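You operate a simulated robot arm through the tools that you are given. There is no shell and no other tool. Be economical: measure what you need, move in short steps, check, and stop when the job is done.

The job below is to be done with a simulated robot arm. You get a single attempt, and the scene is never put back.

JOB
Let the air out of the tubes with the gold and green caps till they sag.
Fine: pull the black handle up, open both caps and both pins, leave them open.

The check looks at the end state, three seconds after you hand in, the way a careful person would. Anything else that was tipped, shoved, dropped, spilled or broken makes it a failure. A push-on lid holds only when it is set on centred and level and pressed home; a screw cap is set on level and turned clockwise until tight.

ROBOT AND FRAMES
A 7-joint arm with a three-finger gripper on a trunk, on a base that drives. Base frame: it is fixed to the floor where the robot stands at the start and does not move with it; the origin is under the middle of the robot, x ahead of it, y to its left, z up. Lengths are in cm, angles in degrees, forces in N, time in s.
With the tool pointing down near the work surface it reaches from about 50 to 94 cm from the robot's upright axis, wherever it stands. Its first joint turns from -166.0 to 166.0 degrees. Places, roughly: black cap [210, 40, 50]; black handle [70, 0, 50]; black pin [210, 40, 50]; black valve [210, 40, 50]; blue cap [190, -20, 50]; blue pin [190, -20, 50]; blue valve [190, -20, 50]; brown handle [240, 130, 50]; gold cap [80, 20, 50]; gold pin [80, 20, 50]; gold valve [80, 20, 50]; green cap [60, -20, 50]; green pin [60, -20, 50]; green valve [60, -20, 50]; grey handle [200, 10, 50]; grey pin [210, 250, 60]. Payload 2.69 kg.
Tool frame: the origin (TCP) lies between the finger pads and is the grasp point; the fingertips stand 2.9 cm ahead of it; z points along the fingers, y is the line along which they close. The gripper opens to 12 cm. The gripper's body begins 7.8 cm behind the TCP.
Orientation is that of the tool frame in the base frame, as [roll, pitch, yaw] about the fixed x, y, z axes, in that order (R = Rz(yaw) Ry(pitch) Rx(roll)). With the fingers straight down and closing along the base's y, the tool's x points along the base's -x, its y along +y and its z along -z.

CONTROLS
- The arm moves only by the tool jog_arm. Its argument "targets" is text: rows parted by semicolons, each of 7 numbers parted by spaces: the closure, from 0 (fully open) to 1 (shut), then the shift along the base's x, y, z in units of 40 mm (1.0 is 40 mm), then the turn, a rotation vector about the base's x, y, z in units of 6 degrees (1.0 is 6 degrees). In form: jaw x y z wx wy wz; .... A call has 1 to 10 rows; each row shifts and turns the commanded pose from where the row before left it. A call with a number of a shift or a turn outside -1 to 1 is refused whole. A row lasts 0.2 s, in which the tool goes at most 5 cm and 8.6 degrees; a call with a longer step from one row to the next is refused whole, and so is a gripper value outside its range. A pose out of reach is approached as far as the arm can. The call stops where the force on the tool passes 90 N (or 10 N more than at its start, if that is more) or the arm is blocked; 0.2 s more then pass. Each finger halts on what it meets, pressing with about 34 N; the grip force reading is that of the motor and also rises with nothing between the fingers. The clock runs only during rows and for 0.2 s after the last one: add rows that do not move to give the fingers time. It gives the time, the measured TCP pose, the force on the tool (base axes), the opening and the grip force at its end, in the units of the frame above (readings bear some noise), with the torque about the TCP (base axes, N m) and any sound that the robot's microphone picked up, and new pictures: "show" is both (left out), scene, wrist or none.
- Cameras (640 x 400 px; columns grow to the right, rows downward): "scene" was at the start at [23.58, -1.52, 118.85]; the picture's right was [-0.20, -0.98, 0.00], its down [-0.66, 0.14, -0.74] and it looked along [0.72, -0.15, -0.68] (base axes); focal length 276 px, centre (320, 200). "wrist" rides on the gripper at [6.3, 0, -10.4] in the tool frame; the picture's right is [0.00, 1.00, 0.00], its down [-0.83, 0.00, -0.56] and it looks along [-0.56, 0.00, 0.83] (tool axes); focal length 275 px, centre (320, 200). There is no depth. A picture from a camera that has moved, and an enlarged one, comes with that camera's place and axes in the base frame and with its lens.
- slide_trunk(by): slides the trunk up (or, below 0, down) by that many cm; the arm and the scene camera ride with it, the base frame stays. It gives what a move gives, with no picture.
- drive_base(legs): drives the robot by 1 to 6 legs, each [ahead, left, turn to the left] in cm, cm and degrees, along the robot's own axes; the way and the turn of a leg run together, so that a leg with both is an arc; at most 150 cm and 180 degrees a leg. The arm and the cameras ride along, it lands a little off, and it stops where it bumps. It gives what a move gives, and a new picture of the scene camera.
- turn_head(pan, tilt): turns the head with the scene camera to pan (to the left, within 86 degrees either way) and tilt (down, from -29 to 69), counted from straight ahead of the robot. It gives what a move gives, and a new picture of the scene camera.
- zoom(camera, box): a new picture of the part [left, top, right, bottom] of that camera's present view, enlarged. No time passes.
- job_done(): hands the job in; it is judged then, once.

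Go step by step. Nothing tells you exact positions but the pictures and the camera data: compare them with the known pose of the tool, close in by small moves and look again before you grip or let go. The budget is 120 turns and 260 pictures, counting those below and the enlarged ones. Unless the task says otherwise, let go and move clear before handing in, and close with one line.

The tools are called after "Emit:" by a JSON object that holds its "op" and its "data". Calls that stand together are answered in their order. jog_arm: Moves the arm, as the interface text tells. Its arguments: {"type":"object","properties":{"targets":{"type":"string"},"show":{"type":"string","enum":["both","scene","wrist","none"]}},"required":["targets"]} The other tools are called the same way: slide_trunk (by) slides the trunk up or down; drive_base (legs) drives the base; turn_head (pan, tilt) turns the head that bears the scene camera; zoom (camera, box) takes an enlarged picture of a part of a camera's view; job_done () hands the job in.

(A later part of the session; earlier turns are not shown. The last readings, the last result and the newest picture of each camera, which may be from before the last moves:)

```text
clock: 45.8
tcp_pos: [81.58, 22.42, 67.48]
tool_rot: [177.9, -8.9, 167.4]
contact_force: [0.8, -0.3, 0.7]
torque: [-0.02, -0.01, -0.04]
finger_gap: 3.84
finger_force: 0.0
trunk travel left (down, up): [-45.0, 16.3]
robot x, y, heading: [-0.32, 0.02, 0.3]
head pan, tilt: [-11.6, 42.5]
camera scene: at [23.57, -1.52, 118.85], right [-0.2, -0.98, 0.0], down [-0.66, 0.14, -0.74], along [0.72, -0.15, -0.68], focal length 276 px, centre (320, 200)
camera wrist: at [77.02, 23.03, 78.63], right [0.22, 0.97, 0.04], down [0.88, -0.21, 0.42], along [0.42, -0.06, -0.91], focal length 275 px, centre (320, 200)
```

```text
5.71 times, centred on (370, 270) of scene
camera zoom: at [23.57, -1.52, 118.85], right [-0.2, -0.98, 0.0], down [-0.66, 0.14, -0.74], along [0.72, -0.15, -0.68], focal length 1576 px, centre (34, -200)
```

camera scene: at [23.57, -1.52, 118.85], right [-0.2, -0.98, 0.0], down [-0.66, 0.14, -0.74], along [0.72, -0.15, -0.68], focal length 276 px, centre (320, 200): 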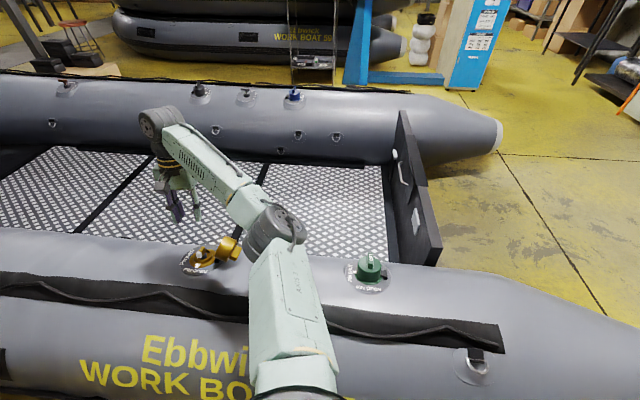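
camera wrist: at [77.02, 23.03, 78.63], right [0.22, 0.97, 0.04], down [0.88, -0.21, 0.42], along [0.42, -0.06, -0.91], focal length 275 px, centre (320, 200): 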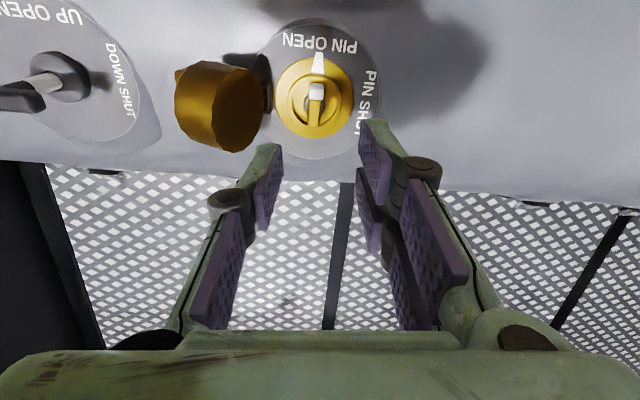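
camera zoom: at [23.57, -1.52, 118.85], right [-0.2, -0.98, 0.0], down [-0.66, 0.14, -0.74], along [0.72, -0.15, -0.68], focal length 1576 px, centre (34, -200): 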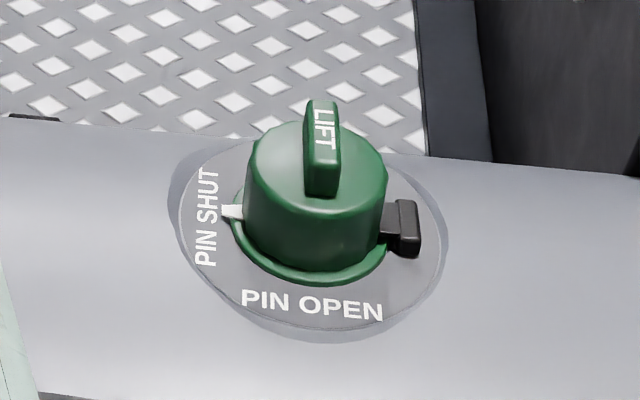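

Gold is done: cap open, pin at PIN OPEN. The green valve has the same layout, near [65, -24]; I'll carry the tool high above the handle over to it.

Emit:
{"op": "jog_arm", "data": {"targets": "0.55 -0.27 -0.85 0.1 -0.12 0.05 -0.7;0.5 -0.27 -0.85 0.1 0 0 0;0.5 -0.27 -0.85 0 0 0 0;0.5 -0.27 -0.85 0 0 0 0;0.5 -0.27 -0.85 0 0 0 0;0.5 -0.27 -0.85 0 0 0 0;0.5 -0.27 -0.85 0 0 0 0;0.5 -0.27 -0.85 0 0 0 0;0.5 -0.27 -0.85 0 0 0 0;0.5 -0.27 -0.85 0 0 0 0", "show": "none"}}

Emit:
{"op": "jog_arm", "data": {"targets": "0.4 -0.27 -0.85 0 0 0 0;0.4 -0.27 -0.85 0 0 0 0;0.4 -0.27 -0.85 0 0 0 0;0.4 -0.27 -0.6 0 0 0 0;0.4 0 0 0 0 0 0"}}

Emit:
{"op": "zoom", "data": {"camera": "scene", "box": [320, 230, 416, 290]}}

```text
clock: 48.0
tcp_pos: [70.95, -11.75, 68.24]
tool_rot: [178.5, -9.1, 163.1]
contact_force: [0.1, 0.7, 0.3]
torque: [-0.03, -0.01, 0.02]
finger_gap: 6.0
finger_force: 0.0
trunk travel left (down, up): [-45.0, 16.3]
robot x, y, heading: [0.04, -0.31, 0.2]
head pan, tilt: [-11.6, 42.5]
```

```text
clock: 49.2
tcp_pos: [66.56, -24.32, 68.38]
tool_rot: [178.7, -9.0, 163.1]
contact_force: [0.9, -0.3, 1.1]
torque: [0.0, -0.01, -0.01]
finger_gap: 7.21
finger_force: 0.1
trunk travel left (down, up): [-45.0, 16.3]
robot x, y, heading: [-0.11, -0.14, -0.2]
head pan, tilt: [-11.6, 42.5]
camera scene: at [23.58, -1.52, 118.85], right [-0.2, -0.98, 0.0], down [-0.66, 0.14, -0.74], along [0.72, -0.15, -0.68], focal length 276 px, centre (320, 200)
camera wrist: at [62.03, -23.26, 79.43], right [0.29, 0.96, 0.02], down [0.87, -0.27, 0.42], along [0.41, -0.1, -0.91], focal length 275 px, centre (320, 200)
```

scene: 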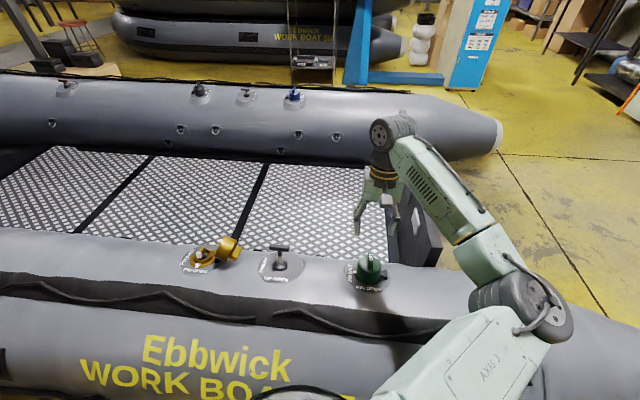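
wrist: 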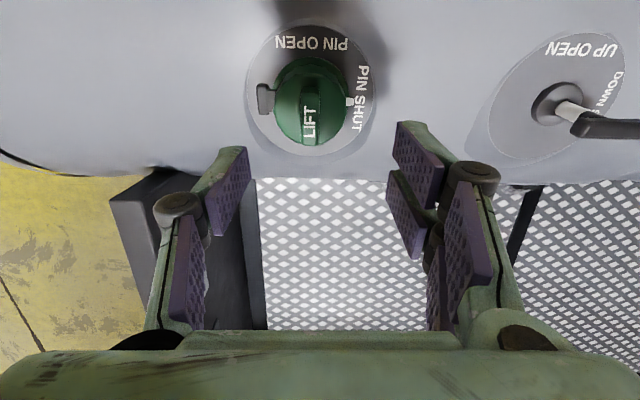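

```text
6.67 times, centred on (368, 260) of scene
camera zoom: at [23.58, -1.52, 118.85], right [-0.2, -0.98, 0.0], down [-0.66, 0.14, -0.74], along [0.72, -0.15, -0.68], focal length 1839 px, centre (0, -200)
```

zoom: 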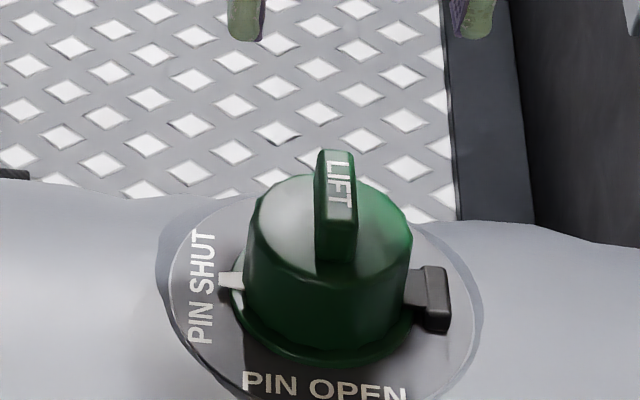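

The green LIFT bar top is near [64.8, -24.3, 55.6]. I'll descend to 3 cm above the grasp with a slightly larger tilt and check.

Emit:
{"op": "jog_arm", "data": {"targets": "0.45 -0.08 -0.02 -0.7 0.03 0.1 0;0.5 -0.08 -0.02 -0.7 0.03 0.1 0;0.5 -0.08 -0.02 -0.7 0.03 0.1 0;0.5 0 0 0 0 0 0"}}

Emit:
{"op": "zoom", "data": {"camera": "scene", "box": [320, 220, 416, 280]}}

```text
clock: 50.2
tcp_pos: [65.55, -24.7, 59.97]
tool_rot: [178.7, -10.8, 163.0]
contact_force: [0.9, -0.2, -0.1]
torque: [0.0, 0.02, 0.03]
finger_gap: 6.02
finger_force: 0.0
trunk travel left (down, up): [-45.0, 16.3]
robot x, y, heading: [0.04, -0.32, -0.2]
head pan, tilt: [-11.6, 42.5]
camera scene: at [23.59, -1.52, 118.85], right [-0.2, -0.98, 0.0], down [-0.66, 0.14, -0.74], along [0.72, -0.15, -0.68], focal length 276 px, centre (320, 200)
camera wrist: at [61.49, -23.63, 71.16], right [0.29, 0.96, 0.02], down [0.88, -0.28, 0.39], along [0.38, -0.09, -0.92], focal length 275 px, centre (320, 200)
```

scene: 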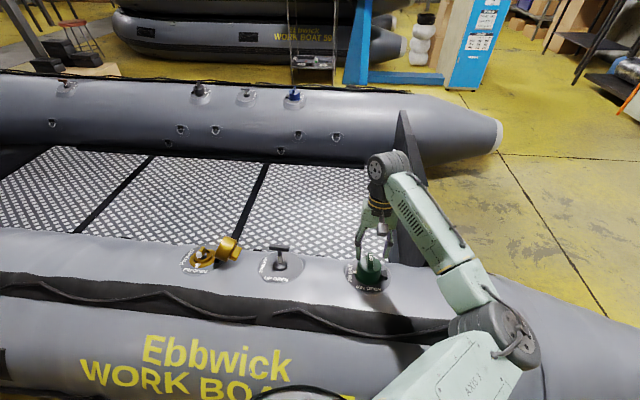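
wrist: 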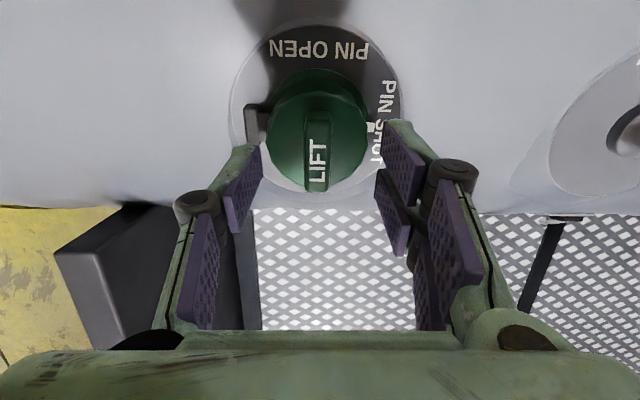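

```text
6.67 times, centred on (368, 250) of scene
camera zoom: at [23.59, -1.52, 118.85], right [-0.2, -0.98, 0.0], down [-0.66, 0.14, -0.74], along [0.72, -0.15, -0.68], focal length 1839 px, centre (0, -133)
```

zoom: 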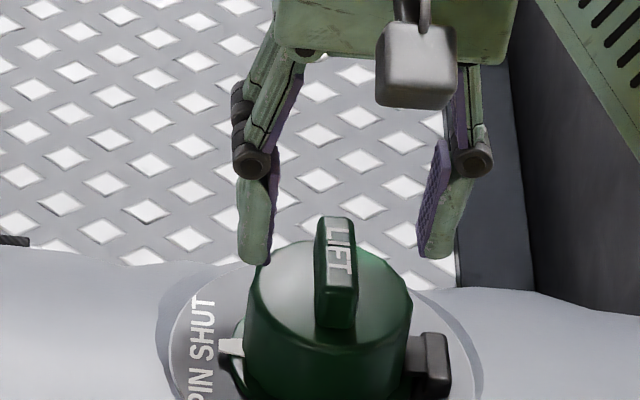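

The bar is well aligned. I'll descend 3 cm and close.

Emit:
{"op": "jog_arm", "data": {"targets": "0.5 -0.07 0.015 -0.37 0 0 0;0.5 -0.065 0.015 -0.35 0 0 0;0.5 0 0 0 0 0 0;0.95 0 0 0 0 0 0;0.95 0 0 0 0 0 0;0.95 0 0 0 0 0 0;0.95 0 0 0 0 0 0;0.95 0 0 0 0 0 0", "show": "wrist"}}

Emit:
{"op": "zoom", "data": {"camera": "scene", "box": [320, 220, 416, 280]}}

```text
clock: 52.0
tcp_pos: [65.06, -24.47, 57.0]
tool_rot: [178.7, -11.0, 162.8]
contact_force: [-1.5, -1.1, -2.0]
torque: [-0.24, 0.02, -0.87]
finger_gap: 1.6
finger_force: 38.9
trunk travel left (down, up): [-45.0, 16.3]
robot x, y, heading: [-0.34, 0.06, 0.2]
head pan, tilt: [-11.6, 42.5]
camera wrist: at [60.93, -23.49, 68.32], right [0.29, 0.96, 0.02], down [0.88, -0.28, 0.39], along [0.38, -0.09, -0.92], focal length 275 px, centre (320, 200)
```

wrist: 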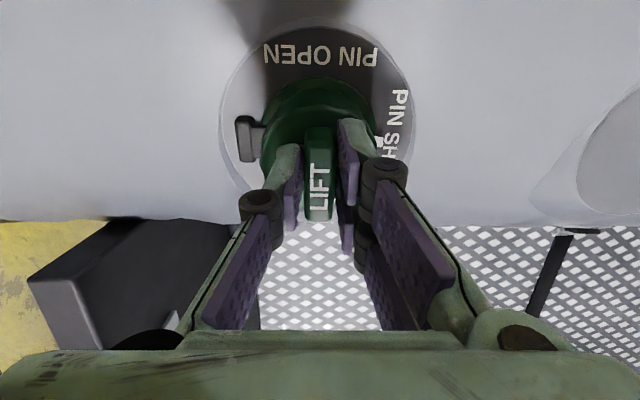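

```text
6.67 times, centred on (368, 250) of scene
camera zoom: at [23.59, -1.53, 118.84], right [-0.2, -0.98, 0.0], down [-0.66, 0.14, -0.74], along [0.72, -0.15, -0.68], focal length 1839 px, centre (0, -133)
```

zoom: 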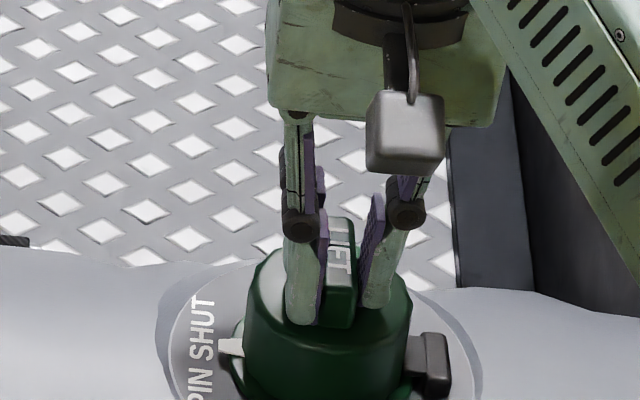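

The green bar is gripped. I'll swing the cap on its hinge along the arc that worked for gold.

Emit:
{"op": "jog_arm", "data": {"targets": "1 -0.035 -0.2 0.145 0.93 -0.3 -0.18;1 -0.04 -0.215 0.12 0.93 -0.3 -0.18;1 -0.045 -0.22 0.1 0.93 -0.3 -0.18;1 0 0 0 0 0 0", "show": "wrist"}}

Emit:
{"op": "zoom", "data": {"camera": "scene", "box": [320, 220, 416, 280]}}

```text
clock: 53.0
tcp_pos: [64.48, -27.09, 58.29]
tool_rot: [160.7, -10.9, 163.2]
contact_force: [-17.1, -0.2, -22.3]
torque: [-0.01, 0.3, -0.92]
finger_gap: 1.61
finger_force: 42.3
trunk travel left (down, up): [-45.0, 16.3]
robot x, y, heading: [0.05, -0.15, -0.0]
head pan, tilt: [-11.6, 42.5]
camera wrist: at [59.32, -29.09, 68.98], right [0.33, 0.89, 0.33], down [0.82, -0.44, 0.36], along [0.46, 0.15, -0.87], focal length 275 px, centre (320, 200)
```

wrist: 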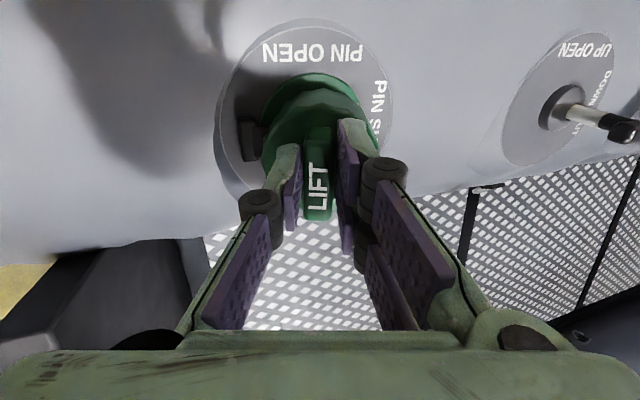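

```text
6.67 times, centred on (368, 250) of scene
camera zoom: at [23.66, -1.59, 118.8], right [-0.2, -0.98, 0.0], down [-0.66, 0.14, -0.74], along [0.72, -0.15, -0.68], focal length 1839 px, centre (0, -133)
```

zoom: 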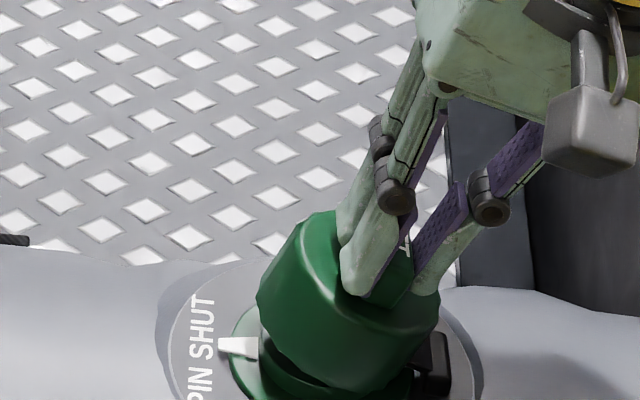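

Opening cleanly. Continuing 18 degrees with a small correction.

Emit:
{"op": "jog_arm", "data": {"targets": "1 -0.08 -0.23 0.02 0.93 -0.3 -0.18;1 -0.065 -0.235 0.04 0.93 -0.3 -0.18;1 -0.065 -0.235 0.015 0.93 -0.3 -0.18;1 0 0 0 0 0 0", "show": "none"}}

Emit:
{"op": "zoom", "data": {"camera": "scene", "box": [320, 210, 432, 280]}}

```text
clock: 54.0
tcp_pos: [63.65, -29.83, 58.55]
tool_rot: [142.7, -10.6, 163.3]
contact_force: [-20.1, 11.5, -26.3]
torque: [0.33, 0.77, -0.58]
finger_gap: 1.64
finger_force: 42.4
trunk travel left (down, up): [-45.0, 16.3]
robot x, y, heading: [0.23, 0.05, 0.2]
head pan, tilt: [-11.6, 42.5]
```

```text
5.71 times, centred on (376, 245) of scene
camera zoom: at [23.69, -1.56, 118.8], right [-0.2, -0.98, 0.0], down [-0.66, 0.14, -0.74], along [0.72, -0.15, -0.68], focal length 1576 px, centre (0, -57)
```

zoom: 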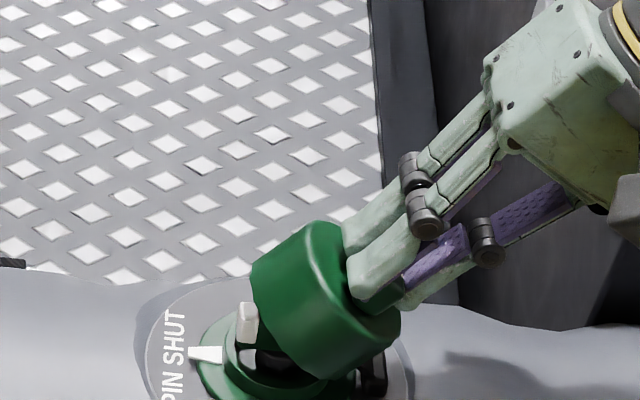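

Continuing another 18 degrees; the path stays above the tube and transom.

Emit:
{"op": "jog_arm", "data": {"targets": "1 -0.1 -0.22 -0.06 0.93 -0.3 -0.18;1 -0.07 -0.23 -0.045 0.93 -0.3 -0.18;1 -0.073 -0.225 -0.065 0.93 -0.3 -0.18;1 0 0 0 0 0 0"}}

Emit:
{"op": "zoom", "data": {"camera": "scene", "box": [320, 200, 480, 300]}}

```text
clock: 55.0
tcp_pos: [62.74, -32.47, 57.78]
tool_rot: [124.8, -10.1, 163.3]
contact_force: [-16.4, 20.8, -19.3]
torque: [0.55, 0.96, -0.25]
finger_gap: 1.69
finger_force: 42.1
trunk travel left (down, up): [-45.0, 16.3]
robot x, y, heading: [-0.07, 0.41, -0.4]
head pan, tilt: [-11.6, 42.5]
camera scene: at [23.66, -1.52, 118.82], right [-0.2, -0.98, 0.0], down [-0.66, 0.14, -0.74], along [0.72, -0.15, -0.68], focal length 276 px, centre (320, 200)
camera wrist: at [55.32, -39.11, 64.77], right [0.3, 0.51, 0.81], down [0.71, -0.69, 0.17], along [0.64, 0.52, -0.56], focal length 275 px, centre (320, 200)
```

scene: 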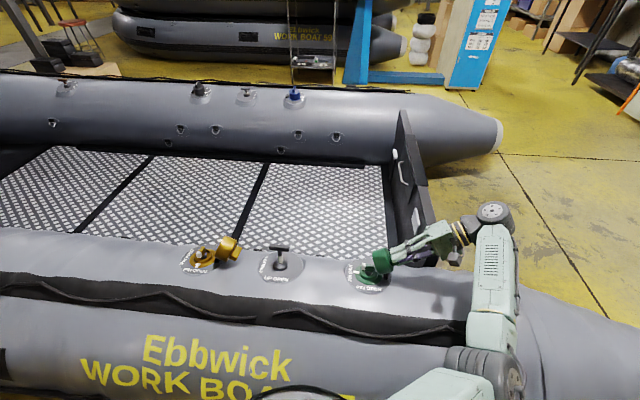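
wrist: 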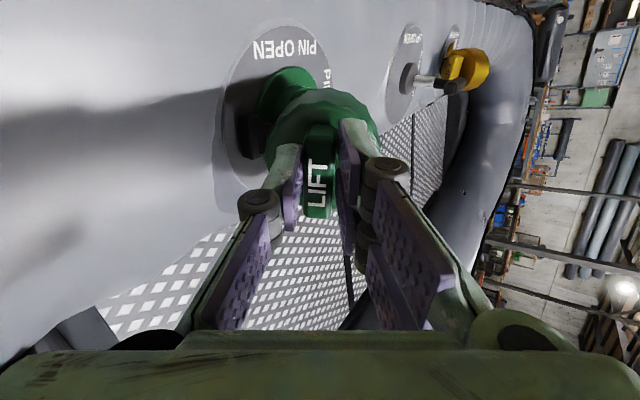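

```text
4.00 times, centred on (400, 250) of scene
camera zoom: at [23.66, -1.52, 118.82], right [-0.2, -0.98, 0.0], down [-0.66, 0.14, -0.74], along [0.72, -0.15, -0.68], focal length 1103 px, centre (0, 0)
```

zoom: 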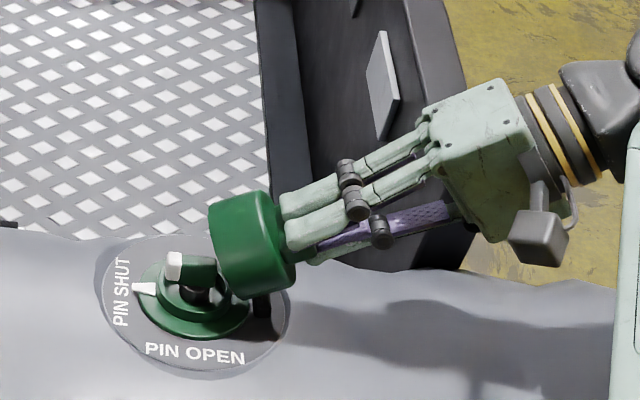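

Around 54 degrees. Two more steps, then release and back out.

Emit:
{"op": "jog_arm", "data": {"targets": "1 -0.085 -0.2 -0.12 0.93 -0.3 -0.18;1 -0.06 -0.2 -0.1 0.93 -0.3 -0.18;1 0 0 0 0 0 0", "show": "none"}}

Emit:
{"op": "jog_arm", "data": {"targets": "0.55 0 0 0 0 0 0;0.55 0 0 0 0 0 0;0.55 0 0 0 0 0 0;0.55 -0.1 -0.45 0.22 0 0 0;0.55 -0.1 -0.45 0.22 0 0 0;0.55 -0.1 -0.45 0.27 0 0 0;0.55 0 0 0.8 0 0 0;0.55 0 0 0.8 0 0 0;0.55 0 0 0.8 0 0 0"}}

Emit:
{"op": "zoom", "data": {"camera": "scene", "box": [320, 220, 432, 290]}}

```text
clock: 55.8
tcp_pos: [62.16, -34.03, 57.1]
tool_rot: [113.1, -10.1, 163.1]
contact_force: [-16.0, 24.3, -17.3]
torque: [0.52, 1.04, -0.01]
finger_gap: 1.67
finger_force: 42.7
trunk travel left (down, up): [-45.0, 16.3]
robot x, y, heading: [0.32, -0.41, -0.4]
head pan, tilt: [-11.6, 42.5]
```

```text
clock: 57.8
tcp_pos: [60.99, -39.47, 69.57]
tool_rot: [113.2, -9.8, 162.9]
contact_force: [0.9, -0.2, -1.2]
torque: [0.02, 0.01, -0.01]
finger_gap: 5.38
finger_force: 0.1
trunk travel left (down, up): [-45.0, 16.3]
robot x, y, heading: [-0.02, -0.02, -0.0]
head pan, tilt: [-11.6, 42.5]
camera scene: at [23.58, -1.52, 118.85], right [-0.2, -0.98, 0.0], down [-0.66, 0.14, -0.74], along [0.72, -0.15, -0.68], focal length 276 px, centre (320, 200)
camera wrist: at [52.91, -46.95, 74.6], right [0.26, 0.33, 0.91], down [0.67, -0.74, 0.08], along [0.7, 0.59, -0.41], focal length 275 px, centre (320, 200)
```

scene: 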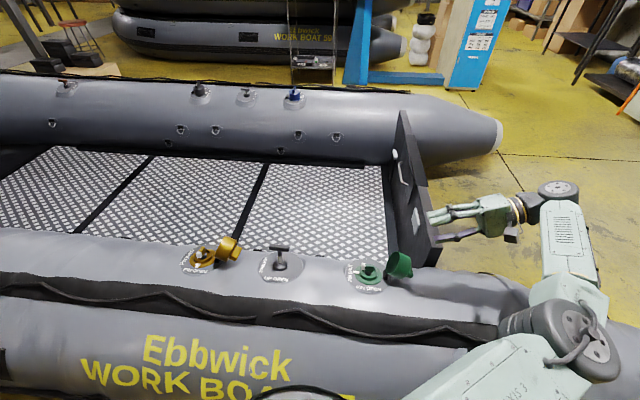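
wrist: 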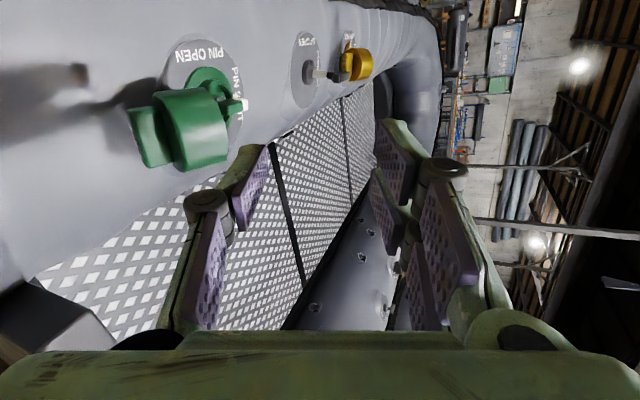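

```text
5.71 times, centred on (376, 255) of scene
camera zoom: at [23.58, -1.52, 118.85], right [-0.2, -0.98, 0.0], down [-0.66, 0.14, -0.74], along [0.72, -0.15, -0.68], focal length 1576 px, centre (0, -114)
```

zoom: 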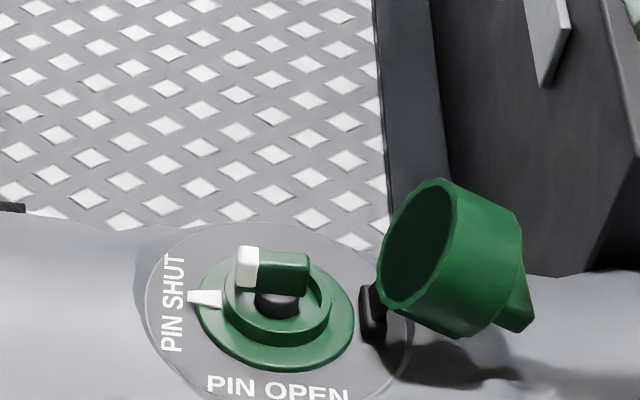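

The green cap is fully open and stays. I'll bring the tool back upright over the green pin at about [64.2, -24, 51.7].

Emit:
{"op": "jog_arm", "data": {"targets": "0.55 0.1 0.2 0.1 -0.93 0.3 0.18;0.55 0.1 0.3 0.1 -0.93 0.3 0.18;0.55 0.13 0.4 0 -0.93 0.3 0.18;0.55 0.13 0.4 0 -0.93 0.3 0.18;0.55 0.13 0.4 0 -0.93 0.3 0.18;0.55 0.13 0.4 0 -0.93 0.3 0.18;0.55 0.13 0.4 0 -0.93 0.3 0.18;0.55 0.13 0.4 0 -0.93 0.3 0.18;0.55 0.13 0.4 0 -0.93 0.3 0.18;0.55 0.13 0.4 0 -0.93 0.3 0.18", "show": "none"}}

Emit:
{"op": "jog_arm", "data": {"targets": "0.55 0 0 0 -0.93 0.3 0.18;0.55 0 0 0 -0.17 0.05 -0.98;0.55 0 0 0 -0.17 0.05 -0.98;0.55 0 0 0 -0.17 0.05 -0.98;0.55 0 0 0 -0.17 0.05 -0.98;0.55 0 0 0 -0.17 0.05 -0.98;0.55 0 0 0 -0.17 0.05 -0.98;0.55 0 0 0 -0.17 0.05 -0.98;0.55 0 0 0 -0.17 0.05 -0.98;0.55 0 0 0 -0.17 0.05 -0.98", "show": "none"}}

Emit:
{"op": "jog_arm", "data": {"targets": "0.55 0 0 0 -0.17 0.05 -0.98;0.55 0 0 0 -0.17 0.05 -0.98;0.55 0 0 0 -0.17 0.05 -0.98;0.55 0 0 -0.5 -0.17 0.05 -0.98;0.55 0 0 -0.5 -0.17 0.05 -0.98;0.55 0 0 0 -0.17 0.05 -0.98;0.55 0 0 0 0 0 0"}}

```text
clock: 60.0
tcp_pos: [65.86, -24.82, 70.43]
tool_rot: [172.8, -10.8, 162.9]
contact_force: [0.5, 0.0, 0.2]
torque: [0.03, -0.01, -0.02]
finger_gap: 5.37
finger_force: 0.1
trunk travel left (down, up): [-45.0, 16.3]
robot x, y, heading: [-0.27, -0.05, 0.1]
head pan, tilt: [-11.6, 42.5]
```

```text
clock: 62.2
tcp_pos: [66.02, -24.75, 70.4]
tool_rot: [-173.1, -6.6, 108.8]
contact_force: [-0.2, 0.5, -0.1]
torque: [0.0, -0.02, -0.03]
finger_gap: 5.42
finger_force: 0.0
trunk travel left (down, up): [-45.0, 16.3]
robot x, y, heading: [0.02, -0.32, -0.2]
head pan, tilt: [-11.6, 42.5]
```

```text
clock: 63.8
tcp_pos: [66.02, -24.7, 66.41]
tool_rot: [-171.3, -0.6, 73.2]
contact_force: [0.3, 0.2, -0.3]
torque: [0.0, 0.0, -0.03]
finger_gap: 5.38
finger_force: 0.2
trunk travel left (down, up): [-45.0, 16.3]
robot x, y, heading: [-0.02, 0.22, -0.0]
head pan, tilt: [-11.6, 42.5]
camera scene: at [23.58, -1.52, 118.85], right [-0.2, -0.98, 0.0], down [-0.66, 0.14, -0.74], along [0.72, -0.15, -0.68], focal length 276 px, centre (320, 200)
camera wrist: at [69.2, -19.19, 76.71], right [0.95, -0.28, -0.15], down [-0.16, -0.83, 0.54], along [-0.28, -0.49, -0.83], focal length 275 px, centre (320, 200)
```

scene: 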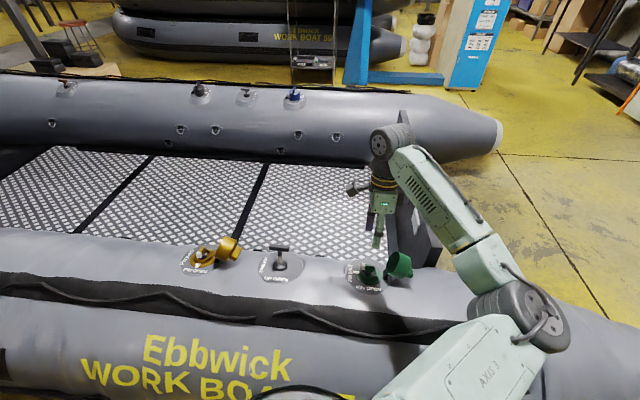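
wrist: 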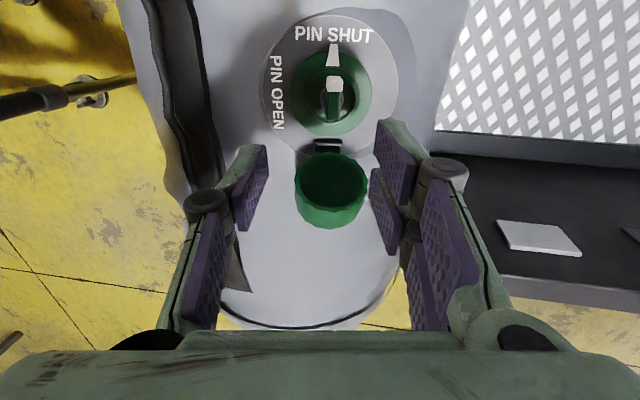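

The pin bar appears near [64.9, -24.1, 51]. I'll descend to about 5.5 cm above it and look again.

Emit:
{"op": "jog_arm", "data": {"targets": "0.55 -0.01 0.02 -0.62 0 0 0;0.6 -0.01 0.02 -0.62 0 0 0;0.6 -0.01 0.02 -0.62 0 0 0;0.6 -0.01 0.01 -0.6 0 0 0;0.6 0 0 0 0 0 0", "show": "wrist"}}

Emit:
{"op": "zoom", "data": {"camera": "scene", "box": [320, 230, 416, 290]}}

```text
clock: 65.0
tcp_pos: [65.67, -24.56, 56.56]
tool_rot: [-171.3, -0.6, 73.3]
contact_force: [-0.5, -0.4, 0.0]
torque: [0.02, -0.01, 0.01]
finger_gap: 4.81
finger_force: 0.0
trunk travel left (down, up): [-45.0, 16.3]
robot x, y, heading: [0.1, -0.2, 0.1]
head pan, tilt: [-11.6, 42.5]
camera wrist: at [69.02, -18.95, 66.76], right [0.95, -0.28, -0.15], down [-0.16, -0.83, 0.54], along [-0.28, -0.49, -0.83], focal length 275 px, centre (320, 200)
```

wrist: 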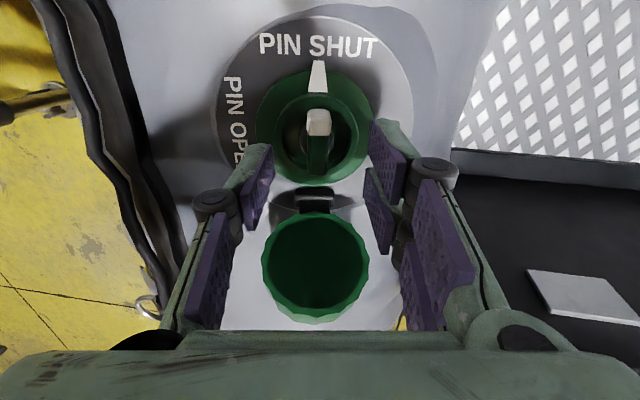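

```text
6.67 times, centred on (368, 260) of scene
camera zoom: at [23.59, -1.52, 118.85], right [-0.2, -0.98, 0.0], down [-0.66, 0.14, -0.74], along [0.72, -0.15, -0.68], focal length 1839 px, centre (0, -200)
```

zoom: 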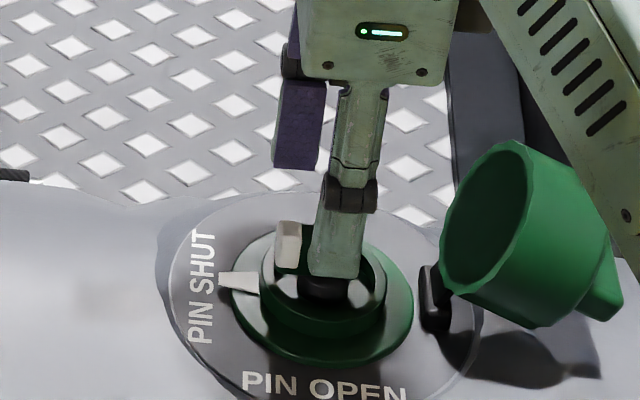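

The view matches the one I had over gold, so I descend 2.7 cm and close.

Emit:
{"op": "jog_arm", "data": {"targets": "0.6 -0.05 0.015 -0.35 0 0 0;0.6 -0.05 0.015 -0.32 0 0 0;0.6 0 0 0 0 0 0;0.95 0 0 0 0 0 0;0.95 0 0 0 0 0 0;0.95 0 0 0 0 0 0;0.95 0 0 0 0 0 0", "show": "wrist"}}

Emit:
{"op": "zoom", "data": {"camera": "scene", "box": [320, 230, 416, 290]}}

```text
clock: 66.6
tcp_pos: [65.22, -24.21, 53.87]
tool_rot: [-170.9, -0.6, 73.2]
contact_force: [-15.7, 3.4, 1.0]
torque: [-0.04, 0.71, -0.02]
finger_gap: 1.23
finger_force: 27.6
trunk travel left (down, up): [-45.0, 16.3]
robot x, y, heading: [-0.27, -0.09, 0.0]
head pan, tilt: [-11.6, 42.5]
camera wrist: at [68.55, -18.75, 64.12], right [0.95, -0.28, -0.16], down [-0.15, -0.83, 0.54], along [-0.28, -0.49, -0.83], focal length 275 px, centre (320, 200)
```

wrist: 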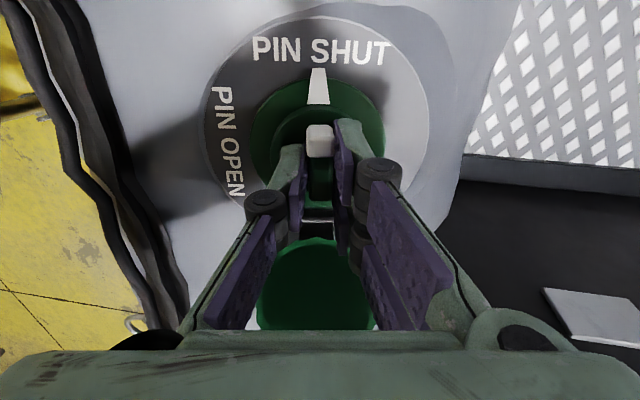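

```text
6.67 times, centred on (368, 260) of scene
camera zoom: at [23.53, -1.51, 118.86], right [-0.2, -0.98, 0.0], down [-0.66, 0.14, -0.74], along [0.72, -0.15, -0.68], focal length 1839 px, centre (0, -200)
```

zoom: 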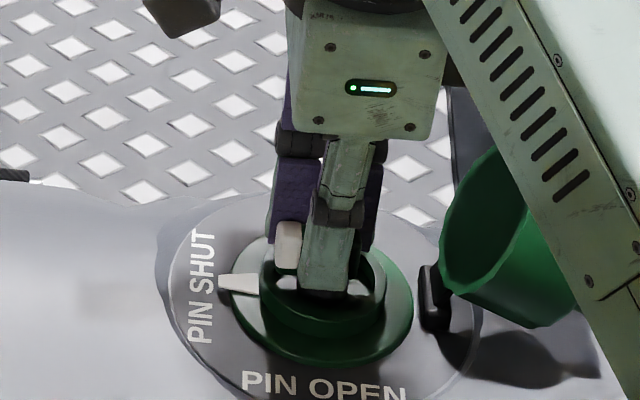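

The green pin is gripped squarely. I'll twist it counterclockwise, the first 48 degrees now.

Emit:
{"op": "jog_arm", "data": {"targets": "1 -0.04 0 0 0.17 -0.05 0.98;1 -0.02 0 0 0.17 -0.05 0.98;1 -0.02 0 0 0.17 -0.05 0.98;1 -0.02 0 0 0.17 -0.05 0.98;1 -0.02 0 0 0.17 -0.05 0.98;1 0 0 0 0.17 -0.05 0.98;1 0 0 0 0.17 -0.05 0.98;1 0 0 0 0.17 -0.05 0.98;1 0 0 0 0 0 0", "show": "wrist"}}

```text
clock: 68.6
tcp_pos: [64.98, -24.27, 53.86]
tool_rot: [-174.7, -8.0, 120.7]
contact_force: [29.2, -8.5, 3.3]
torque: [-0.19, 0.08, 0.06]
finger_gap: 1.23
finger_force: 39.1
trunk travel left (down, up): [-45.0, 16.3]
robot x, y, heading: [0.41, -0.39, 0.2]
head pan, tilt: [-11.6, 42.5]
camera wrist: at [63.36, -19.69, 64.95], right [0.85, 0.52, -0.09], down [0.51, -0.75, 0.43], along [0.16, -0.41, -0.9], focal length 275 px, centre (320, 200)
```

wrist: 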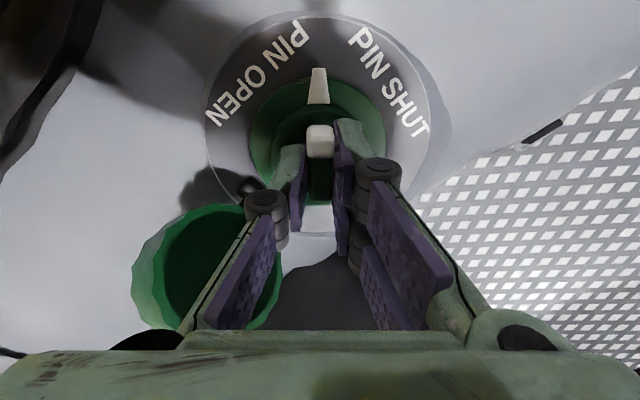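

The pin follows well. I'll shift +x slightly and continue to about 90 degrees.

Emit:
{"op": "jog_arm", "data": {"targets": "1 0.05 -0.02 0 0.17 -0.05 0.98;1 0 0 0 0.17 -0.05 0.98;1 0 0 0 0.17 -0.05 0.98;1 0 0 0 0.17 -0.05 0.98;1 0 0 0 0.17 -0.05 0.98;1 0 0 0 0.17 -0.05 0.98;1 0 0 0 0.17 -0.05 0.98;1 0 0 0 0 0 0", "show": "wrist"}}

```text
clock: 70.4
tcp_pos: [64.95, -24.54, 53.88]
tool_rot: [178.7, -11.1, 163.0]
contact_force: [-17.8, -8.7, -2.6]
torque: [-0.5, 0.23, -1.0]
finger_gap: 1.25
finger_force: 39.3
trunk travel left (down, up): [-45.0, 16.3]
robot x, y, heading: [-0.24, -0.02, -0.1]
head pan, tilt: [-11.6, 42.5]
camera wrist: at [60.88, -23.47, 65.23], right [0.29, 0.96, 0.02], down [0.88, -0.28, 0.39], along [0.37, -0.09, -0.92], focal length 275 px, centre (320, 200)
```

wrist: 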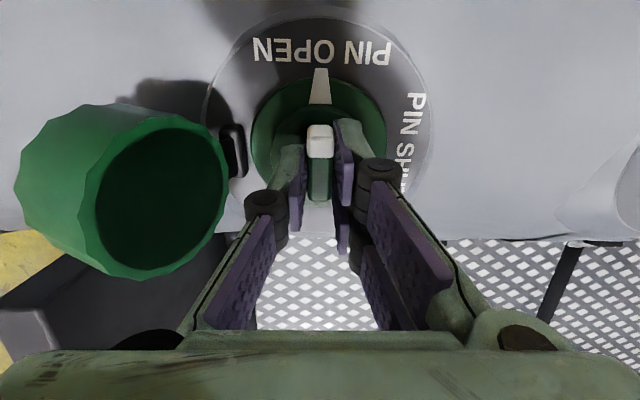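

The pointer sits on PIN OPEN and the stop is felt. I'll release, rise and move well clear.

Emit:
{"op": "jog_arm", "data": {"targets": "0.68 0 0 0 0 0 0;0.68 0 0 0 0 0 0;0.68 0 0 0 0 0 0;0.68 0.1 -0.03 0.6 0 0 0;0.68 0.16 -0.05 0.9 0 0 0;0.68 0.16 -0.05 0.9 0 0 0;0.68 0 0 0.9 0 0 0;0.68 0 0 0.9 0 0 0;0.68 0 0 0.9 0 0 0;0.68 0 0 0 0 0 0"}}

Emit:
{"op": "zoom", "data": {"camera": "scene", "box": [160, 210, 416, 310]}}

Emit:
{"op": "zoom", "data": {"camera": "scene", "box": [320, 230, 416, 290]}}

```text
clock: 72.6
tcp_pos: [66.84, -24.96, 74.22]
tool_rot: [178.7, -10.9, 163.0]
contact_force: [0.5, 0.7, 0.0]
torque: [0.04, 0.03, 0.02]
finger_gap: 3.87
finger_force: 0.1
trunk travel left (down, up): [-45.0, 16.3]
robot x, y, heading: [-0.01, -0.19, 0.1]
head pan, tilt: [-11.6, 42.5]
camera scene: at [23.57, -1.51, 118.85], right [-0.2, -0.98, 0.0], down [-0.66, 0.14, -0.74], along [0.72, -0.15, -0.68], focal length 276 px, centre (320, 200)
camera wrist: at [62.76, -23.93, 85.59], right [0.29, 0.96, 0.02], down [0.88, -0.28, 0.39], along [0.38, -0.09, -0.92], focal length 275 px, centre (320, 200)
```

scene: 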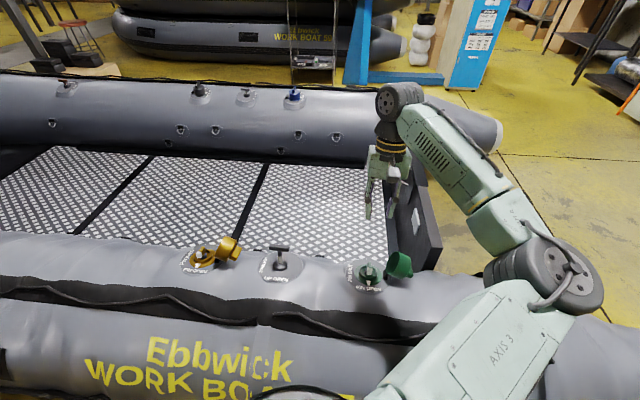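
wrist: 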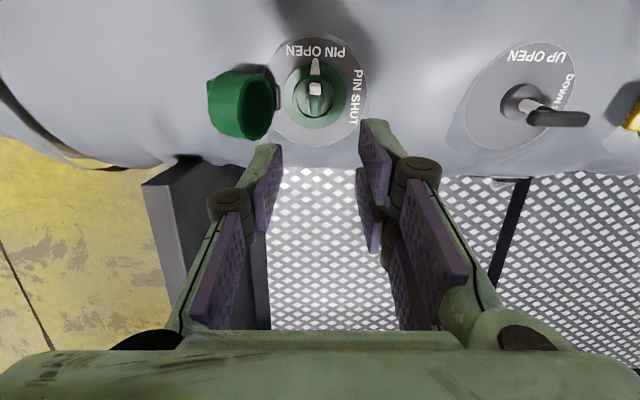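

```text
2.50 times, centred on (288, 260) of scene
camera zoom: at [23.57, -1.51, 118.85], right [-0.2, -0.98, 0.0], down [-0.66, 0.14, -0.74], along [0.72, -0.15, -0.68], focal length 690 px, centre (400, 50)
```

zoom: 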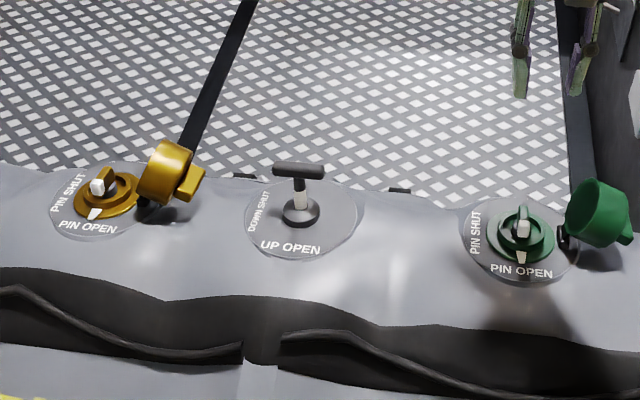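

```text
6.67 times, centred on (368, 260) of scene
camera zoom: at [23.57, -1.51, 118.85], right [-0.2, -0.98, 0.0], down [-0.66, 0.14, -0.74], along [0.72, -0.15, -0.68], focal length 1839 px, centre (0, -200)
```

zoom: 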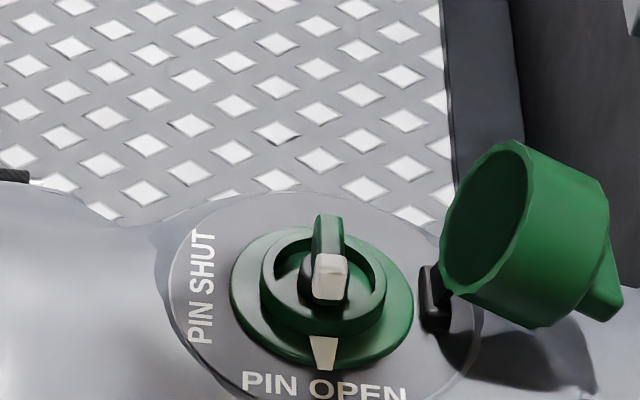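

Everything is set open and the tube has begun to wrinkle. I'll let time pass so the tubes visibly sag before handing in.

Emit:
{"op": "jog_arm", "data": {"targets": "0.68 0 0 0.5 0 0 0;0.68 0 0 0 0 0 0;0.68 0 0 0 0 0 0;0.68 0 0 0 0 0 0;0.68 0 0 0 0 0 0;0.68 0 0 0 0 0 0;0.68 0 0 0 0 0 0;0.68 0 0 0 0 0 0;0.68 0 0 0 0 0 0;0.68 0 0 0 0 0 0", "show": "none"}}

Emit:
{"op": "jog_arm", "data": {"targets": "0.68 0 0 0 0 0 0;0.68 0 0 0 0 0 0;0.68 0 0 0 0 0 0;0.68 0 0 0 0 0 0;0.68 0 0 0 0 0 0;0.68 0 0 0 0 0 0;0.68 0 0 0 0 0 0;0.68 0 0 0 0 0 0;0.68 0 0 0 0 0 0;0.68 0 0 0 0 0 0", "show": "none"}}

Emit:
{"op": "jog_arm", "data": {"targets": "0.68 0 0 0 0 0 0;0.68 0 0 0 0 0 0;0.68 0 0 0 0 0 0;0.68 0 0 0 0 0 0;0.68 0 0 0 0 0 0;0.68 0 0 0 0 0 0;0.68 0 0 0 0 0 0;0.68 0 0 0 0 0 0;0.68 0 0 0 0 0 0;0.68 0 0 0 0 0 0", "show": "none"}}

Emit:
{"op": "jog_arm", "data": {"targets": "0.68 0 0 0 0 0 0;0.68 0 0 0 0 0 0;0.68 0 0 0 0 0 0;0.68 0 0 0 0 0 0;0.68 0 0 0 0 0 0;0.68 0 0 0 0 0 0;0.68 0 0 0 0 0 0;0.68 0 0 0 0 0 0;0.68 0 0 0 0 0 0;0.68 0 0 0 0 0 0", "show": "scene"}}

```text
clock: 74.8
tcp_pos: [66.8, -24.98, 76.09]
tool_rot: [178.6, -10.9, 163.0]
contact_force: [0.6, -0.3, -0.4]
torque: [0.01, -0.01, 0.01]
finger_gap: 3.85
finger_force: 0.0
trunk travel left (down, up): [-45.0, 16.3]
robot x, y, heading: [-0.21, -0.03, 0.0]
head pan, tilt: [-11.6, 42.5]
```

```text
clock: 77.0
tcp_pos: [66.88, -24.92, 76.28]
tool_rot: [178.6, -10.9, 163.0]
contact_force: [0.3, 0.3, 0.2]
torque: [0.0, -0.03, 0.04]
finger_gap: 3.85
finger_force: 0.2
trunk travel left (down, up): [-45.0, 16.3]
robot x, y, heading: [-0.2, 0.05, -0.3]
head pan, tilt: [-11.6, 42.5]
```

```text
clock: 79.2
tcp_pos: [66.85, -25.06, 76.16]
tool_rot: [178.7, -11.0, 163.1]
contact_force: [0.2, -0.7, -0.1]
torque: [0.03, 0.0, 0.0]
finger_gap: 3.85
finger_force: 0.1
trunk travel left (down, up): [-45.0, 16.3]
robot x, y, heading: [0.15, -0.39, 0.1]
head pan, tilt: [-11.6, 42.5]
```

```text
clock: 81.4
tcp_pos: [66.85, -25.05, 76.26]
tool_rot: [178.6, -10.9, 163.2]
contact_force: [0.1, 0.1, -0.4]
torque: [-0.04, -0.01, -0.02]
finger_gap: 3.86
finger_force: 0.1
trunk travel left (down, up): [-45.0, 16.3]
robot x, y, heading: [-0.0, 0.11, -0.2]
head pan, tilt: [-11.6, 42.5]
camera scene: at [23.58, -1.52, 118.85], right [-0.2, -0.98, 0.0], down [-0.66, 0.14, -0.74], along [0.72, -0.15, -0.68], focal length 276 px, centre (320, 200)
```

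scene: 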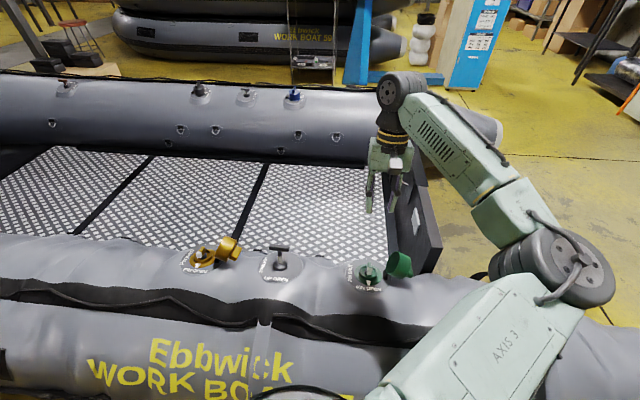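

The near tube is sagging and wrinkling steadily. I'll give it about 10 more seconds and check that it has settled.

Emit:
{"op": "jog_arm", "data": {"targets": "0.68 0 0 0 0 0 0;0.68 0 0 0 0 0 0;0.68 0 0 0 0 0 0;0.68 0 0 0 0 0 0;0.68 0 0 0 0 0 0;0.68 0 0 0 0 0 0;0.68 0 0 0 0 0 0;0.68 0 0 0 0 0 0;0.68 0 0 0 0 0 0;0.68 0 0 0 0 0 0", "show": "none"}}

Emit:
{"op": "jog_arm", "data": {"targets": "0.68 0 0 0 0 0 0;0.68 0 0 0 0 0 0;0.68 0 0 0 0 0 0;0.68 0 0 0 0 0 0;0.68 0 0 0 0 0 0;0.68 0 0 0 0 0 0;0.68 0 0 0 0 0 0;0.68 0 0 0 0 0 0;0.68 0 0 0 0 0 0;0.68 0 0 0 0 0 0", "show": "none"}}

Emit:
{"op": "jog_arm", "data": {"targets": "0.68 0 0 0 0 0 0;0.68 0 0 0 0 0 0;0.68 0 0 0 0 0 0;0.68 0 0 0 0 0 0;0.68 0 0 0 0 0 0;0.68 0 0 0 0 0 0;0.68 0 0 0 0 0 0;0.68 0 0 0 0 0 0;0.68 0 0 0 0 0 0;0.68 0 0 0 0 0 0", "show": "none"}}

Emit:
{"op": "jog_arm", "data": {"targets": "0.68 0 0 0 0 0 0;0.68 0 0 0 0 0 0;0.68 0 0 0 0 0 0;0.68 0 0 0 0 0 0;0.68 0 0 0 0 0 0;0.68 0 0 0 0 0 0;0.68 0 0 0 0 0 0;0.68 0 0 0 0 0 0;0.68 0 0 0 0 0 0;0.68 0 0 0 0 0 0", "show": "none"}}

Emit:
{"op": "jog_arm", "data": {"targets": "0.68 0 0 0 0 0 0;0.68 0 0 0 0 0 0;0.68 0 0 0 0 0 0;0.68 0 0 0 0 0 0;0.68 0 0 0 0 0 0;0.68 0 0 0 0 0 0;0.68 0 0 0 0 0 0;0.68 0 0 0 0 0 0;0.68 0 0 0 0 0 0;0.68 0 0 0 0 0 0"}}

Emit:
{"op": "zoom", "data": {"camera": "scene", "box": [160, 210, 416, 370]}}

```text
clock: 83.6
tcp_pos: [66.77, -24.78, 76.15]
tool_rot: [178.5, -11.0, 163.1]
contact_force: [0.1, 0.2, -0.6]
torque: [0.06, 0.02, -0.01]
finger_gap: 3.86
finger_force: 0.1
trunk travel left (down, up): [-45.0, 16.3]
robot x, y, heading: [0.28, -0.34, -0.1]
head pan, tilt: [-11.6, 42.5]
```

```text
clock: 85.8
tcp_pos: [66.88, -24.98, 76.15]
tool_rot: [178.6, -10.8, 163.0]
contact_force: [-0.2, -0.7, 0.5]
torque: [0.02, -0.02, -0.03]
finger_gap: 3.87
finger_force: 0.0
trunk travel left (down, up): [-45.0, 16.3]
robot x, y, heading: [0.11, 0.02, 0.1]
head pan, tilt: [-11.6, 42.5]
```

```text
clock: 88.0
tcp_pos: [66.76, -25.03, 76.24]
tool_rot: [178.6, -10.9, 163.0]
contact_force: [0.0, 0.6, 0.8]
torque: [-0.01, 0.02, -0.03]
finger_gap: 3.85
finger_force: 0.1
trunk travel left (down, up): [-45.0, 16.3]
robot x, y, heading: [-0.24, -0.02, -0.0]
head pan, tilt: [-11.6, 42.5]
```

```text
clock: 90.2
tcp_pos: [66.75, -24.99, 76.12]
tool_rot: [178.6, -10.9, 163.1]
contact_force: [-0.6, 0.4, 0.4]
torque: [0.0, 0.0, 0.0]
finger_gap: 3.84
finger_force: 0.1
trunk travel left (down, up): [-45.0, 16.3]
robot x, y, heading: [-0.46, -0.03, -0.2]
head pan, tilt: [-11.6, 42.5]
```

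```text
clock: 92.4
tcp_pos: [66.79, -24.99, 76.22]
tool_rot: [178.6, -11.0, 163.1]
contact_force: [0.3, 0.2, 0.2]
torque: [0.0, -0.03, -0.01]
finger_gap: 3.84
finger_force: 0.0
trunk travel left (down, up): [-45.0, 16.3]
robot x, y, heading: [0.03, 0.12, -0.1]
head pan, tilt: [-11.6, 42.5]
camera scene: at [23.58, -1.52, 118.85], right [-0.2, -0.98, 0.0], down [-0.66, 0.14, -0.74], along [0.72, -0.15, -0.68], focal length 276 px, centre (320, 200)
camera wrist: at [62.71, -23.92, 87.57], right [0.29, 0.96, 0.02], down [0.88, -0.28, 0.39], along [0.38, -0.09, -0.92], focal length 275 px, centre (320, 200)
```

scene: 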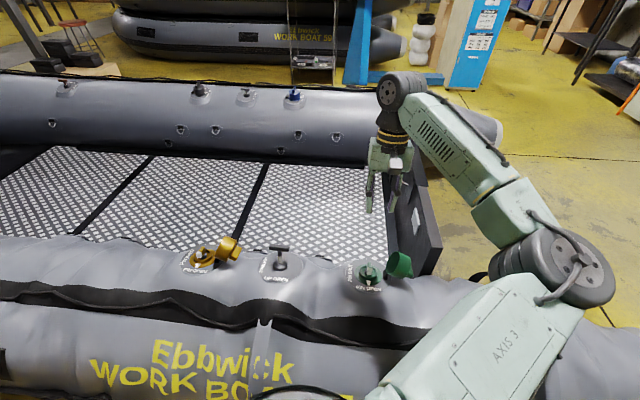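
wrist: 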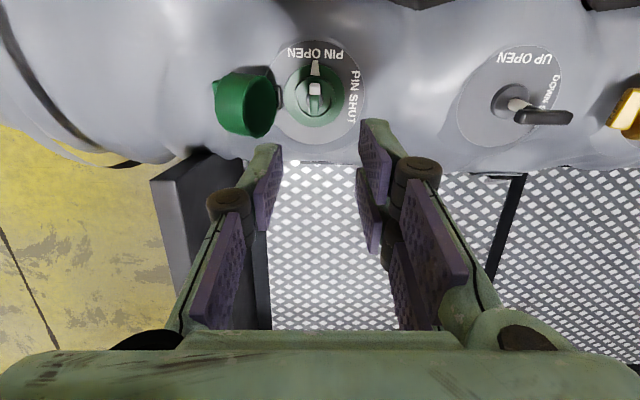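

```text
2.50 times, centred on (288, 290) of scene
camera zoom: at [23.58, -1.52, 118.85], right [-0.2, -0.98, 0.0], down [-0.66, 0.14, -0.74], along [0.72, -0.15, -0.68], focal length 690 px, centre (400, -25)
```

zoom: 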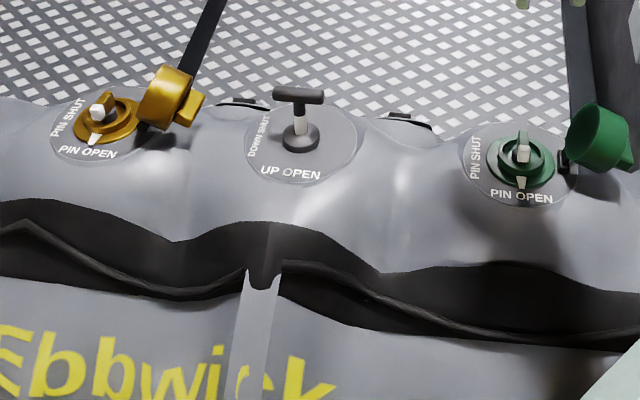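

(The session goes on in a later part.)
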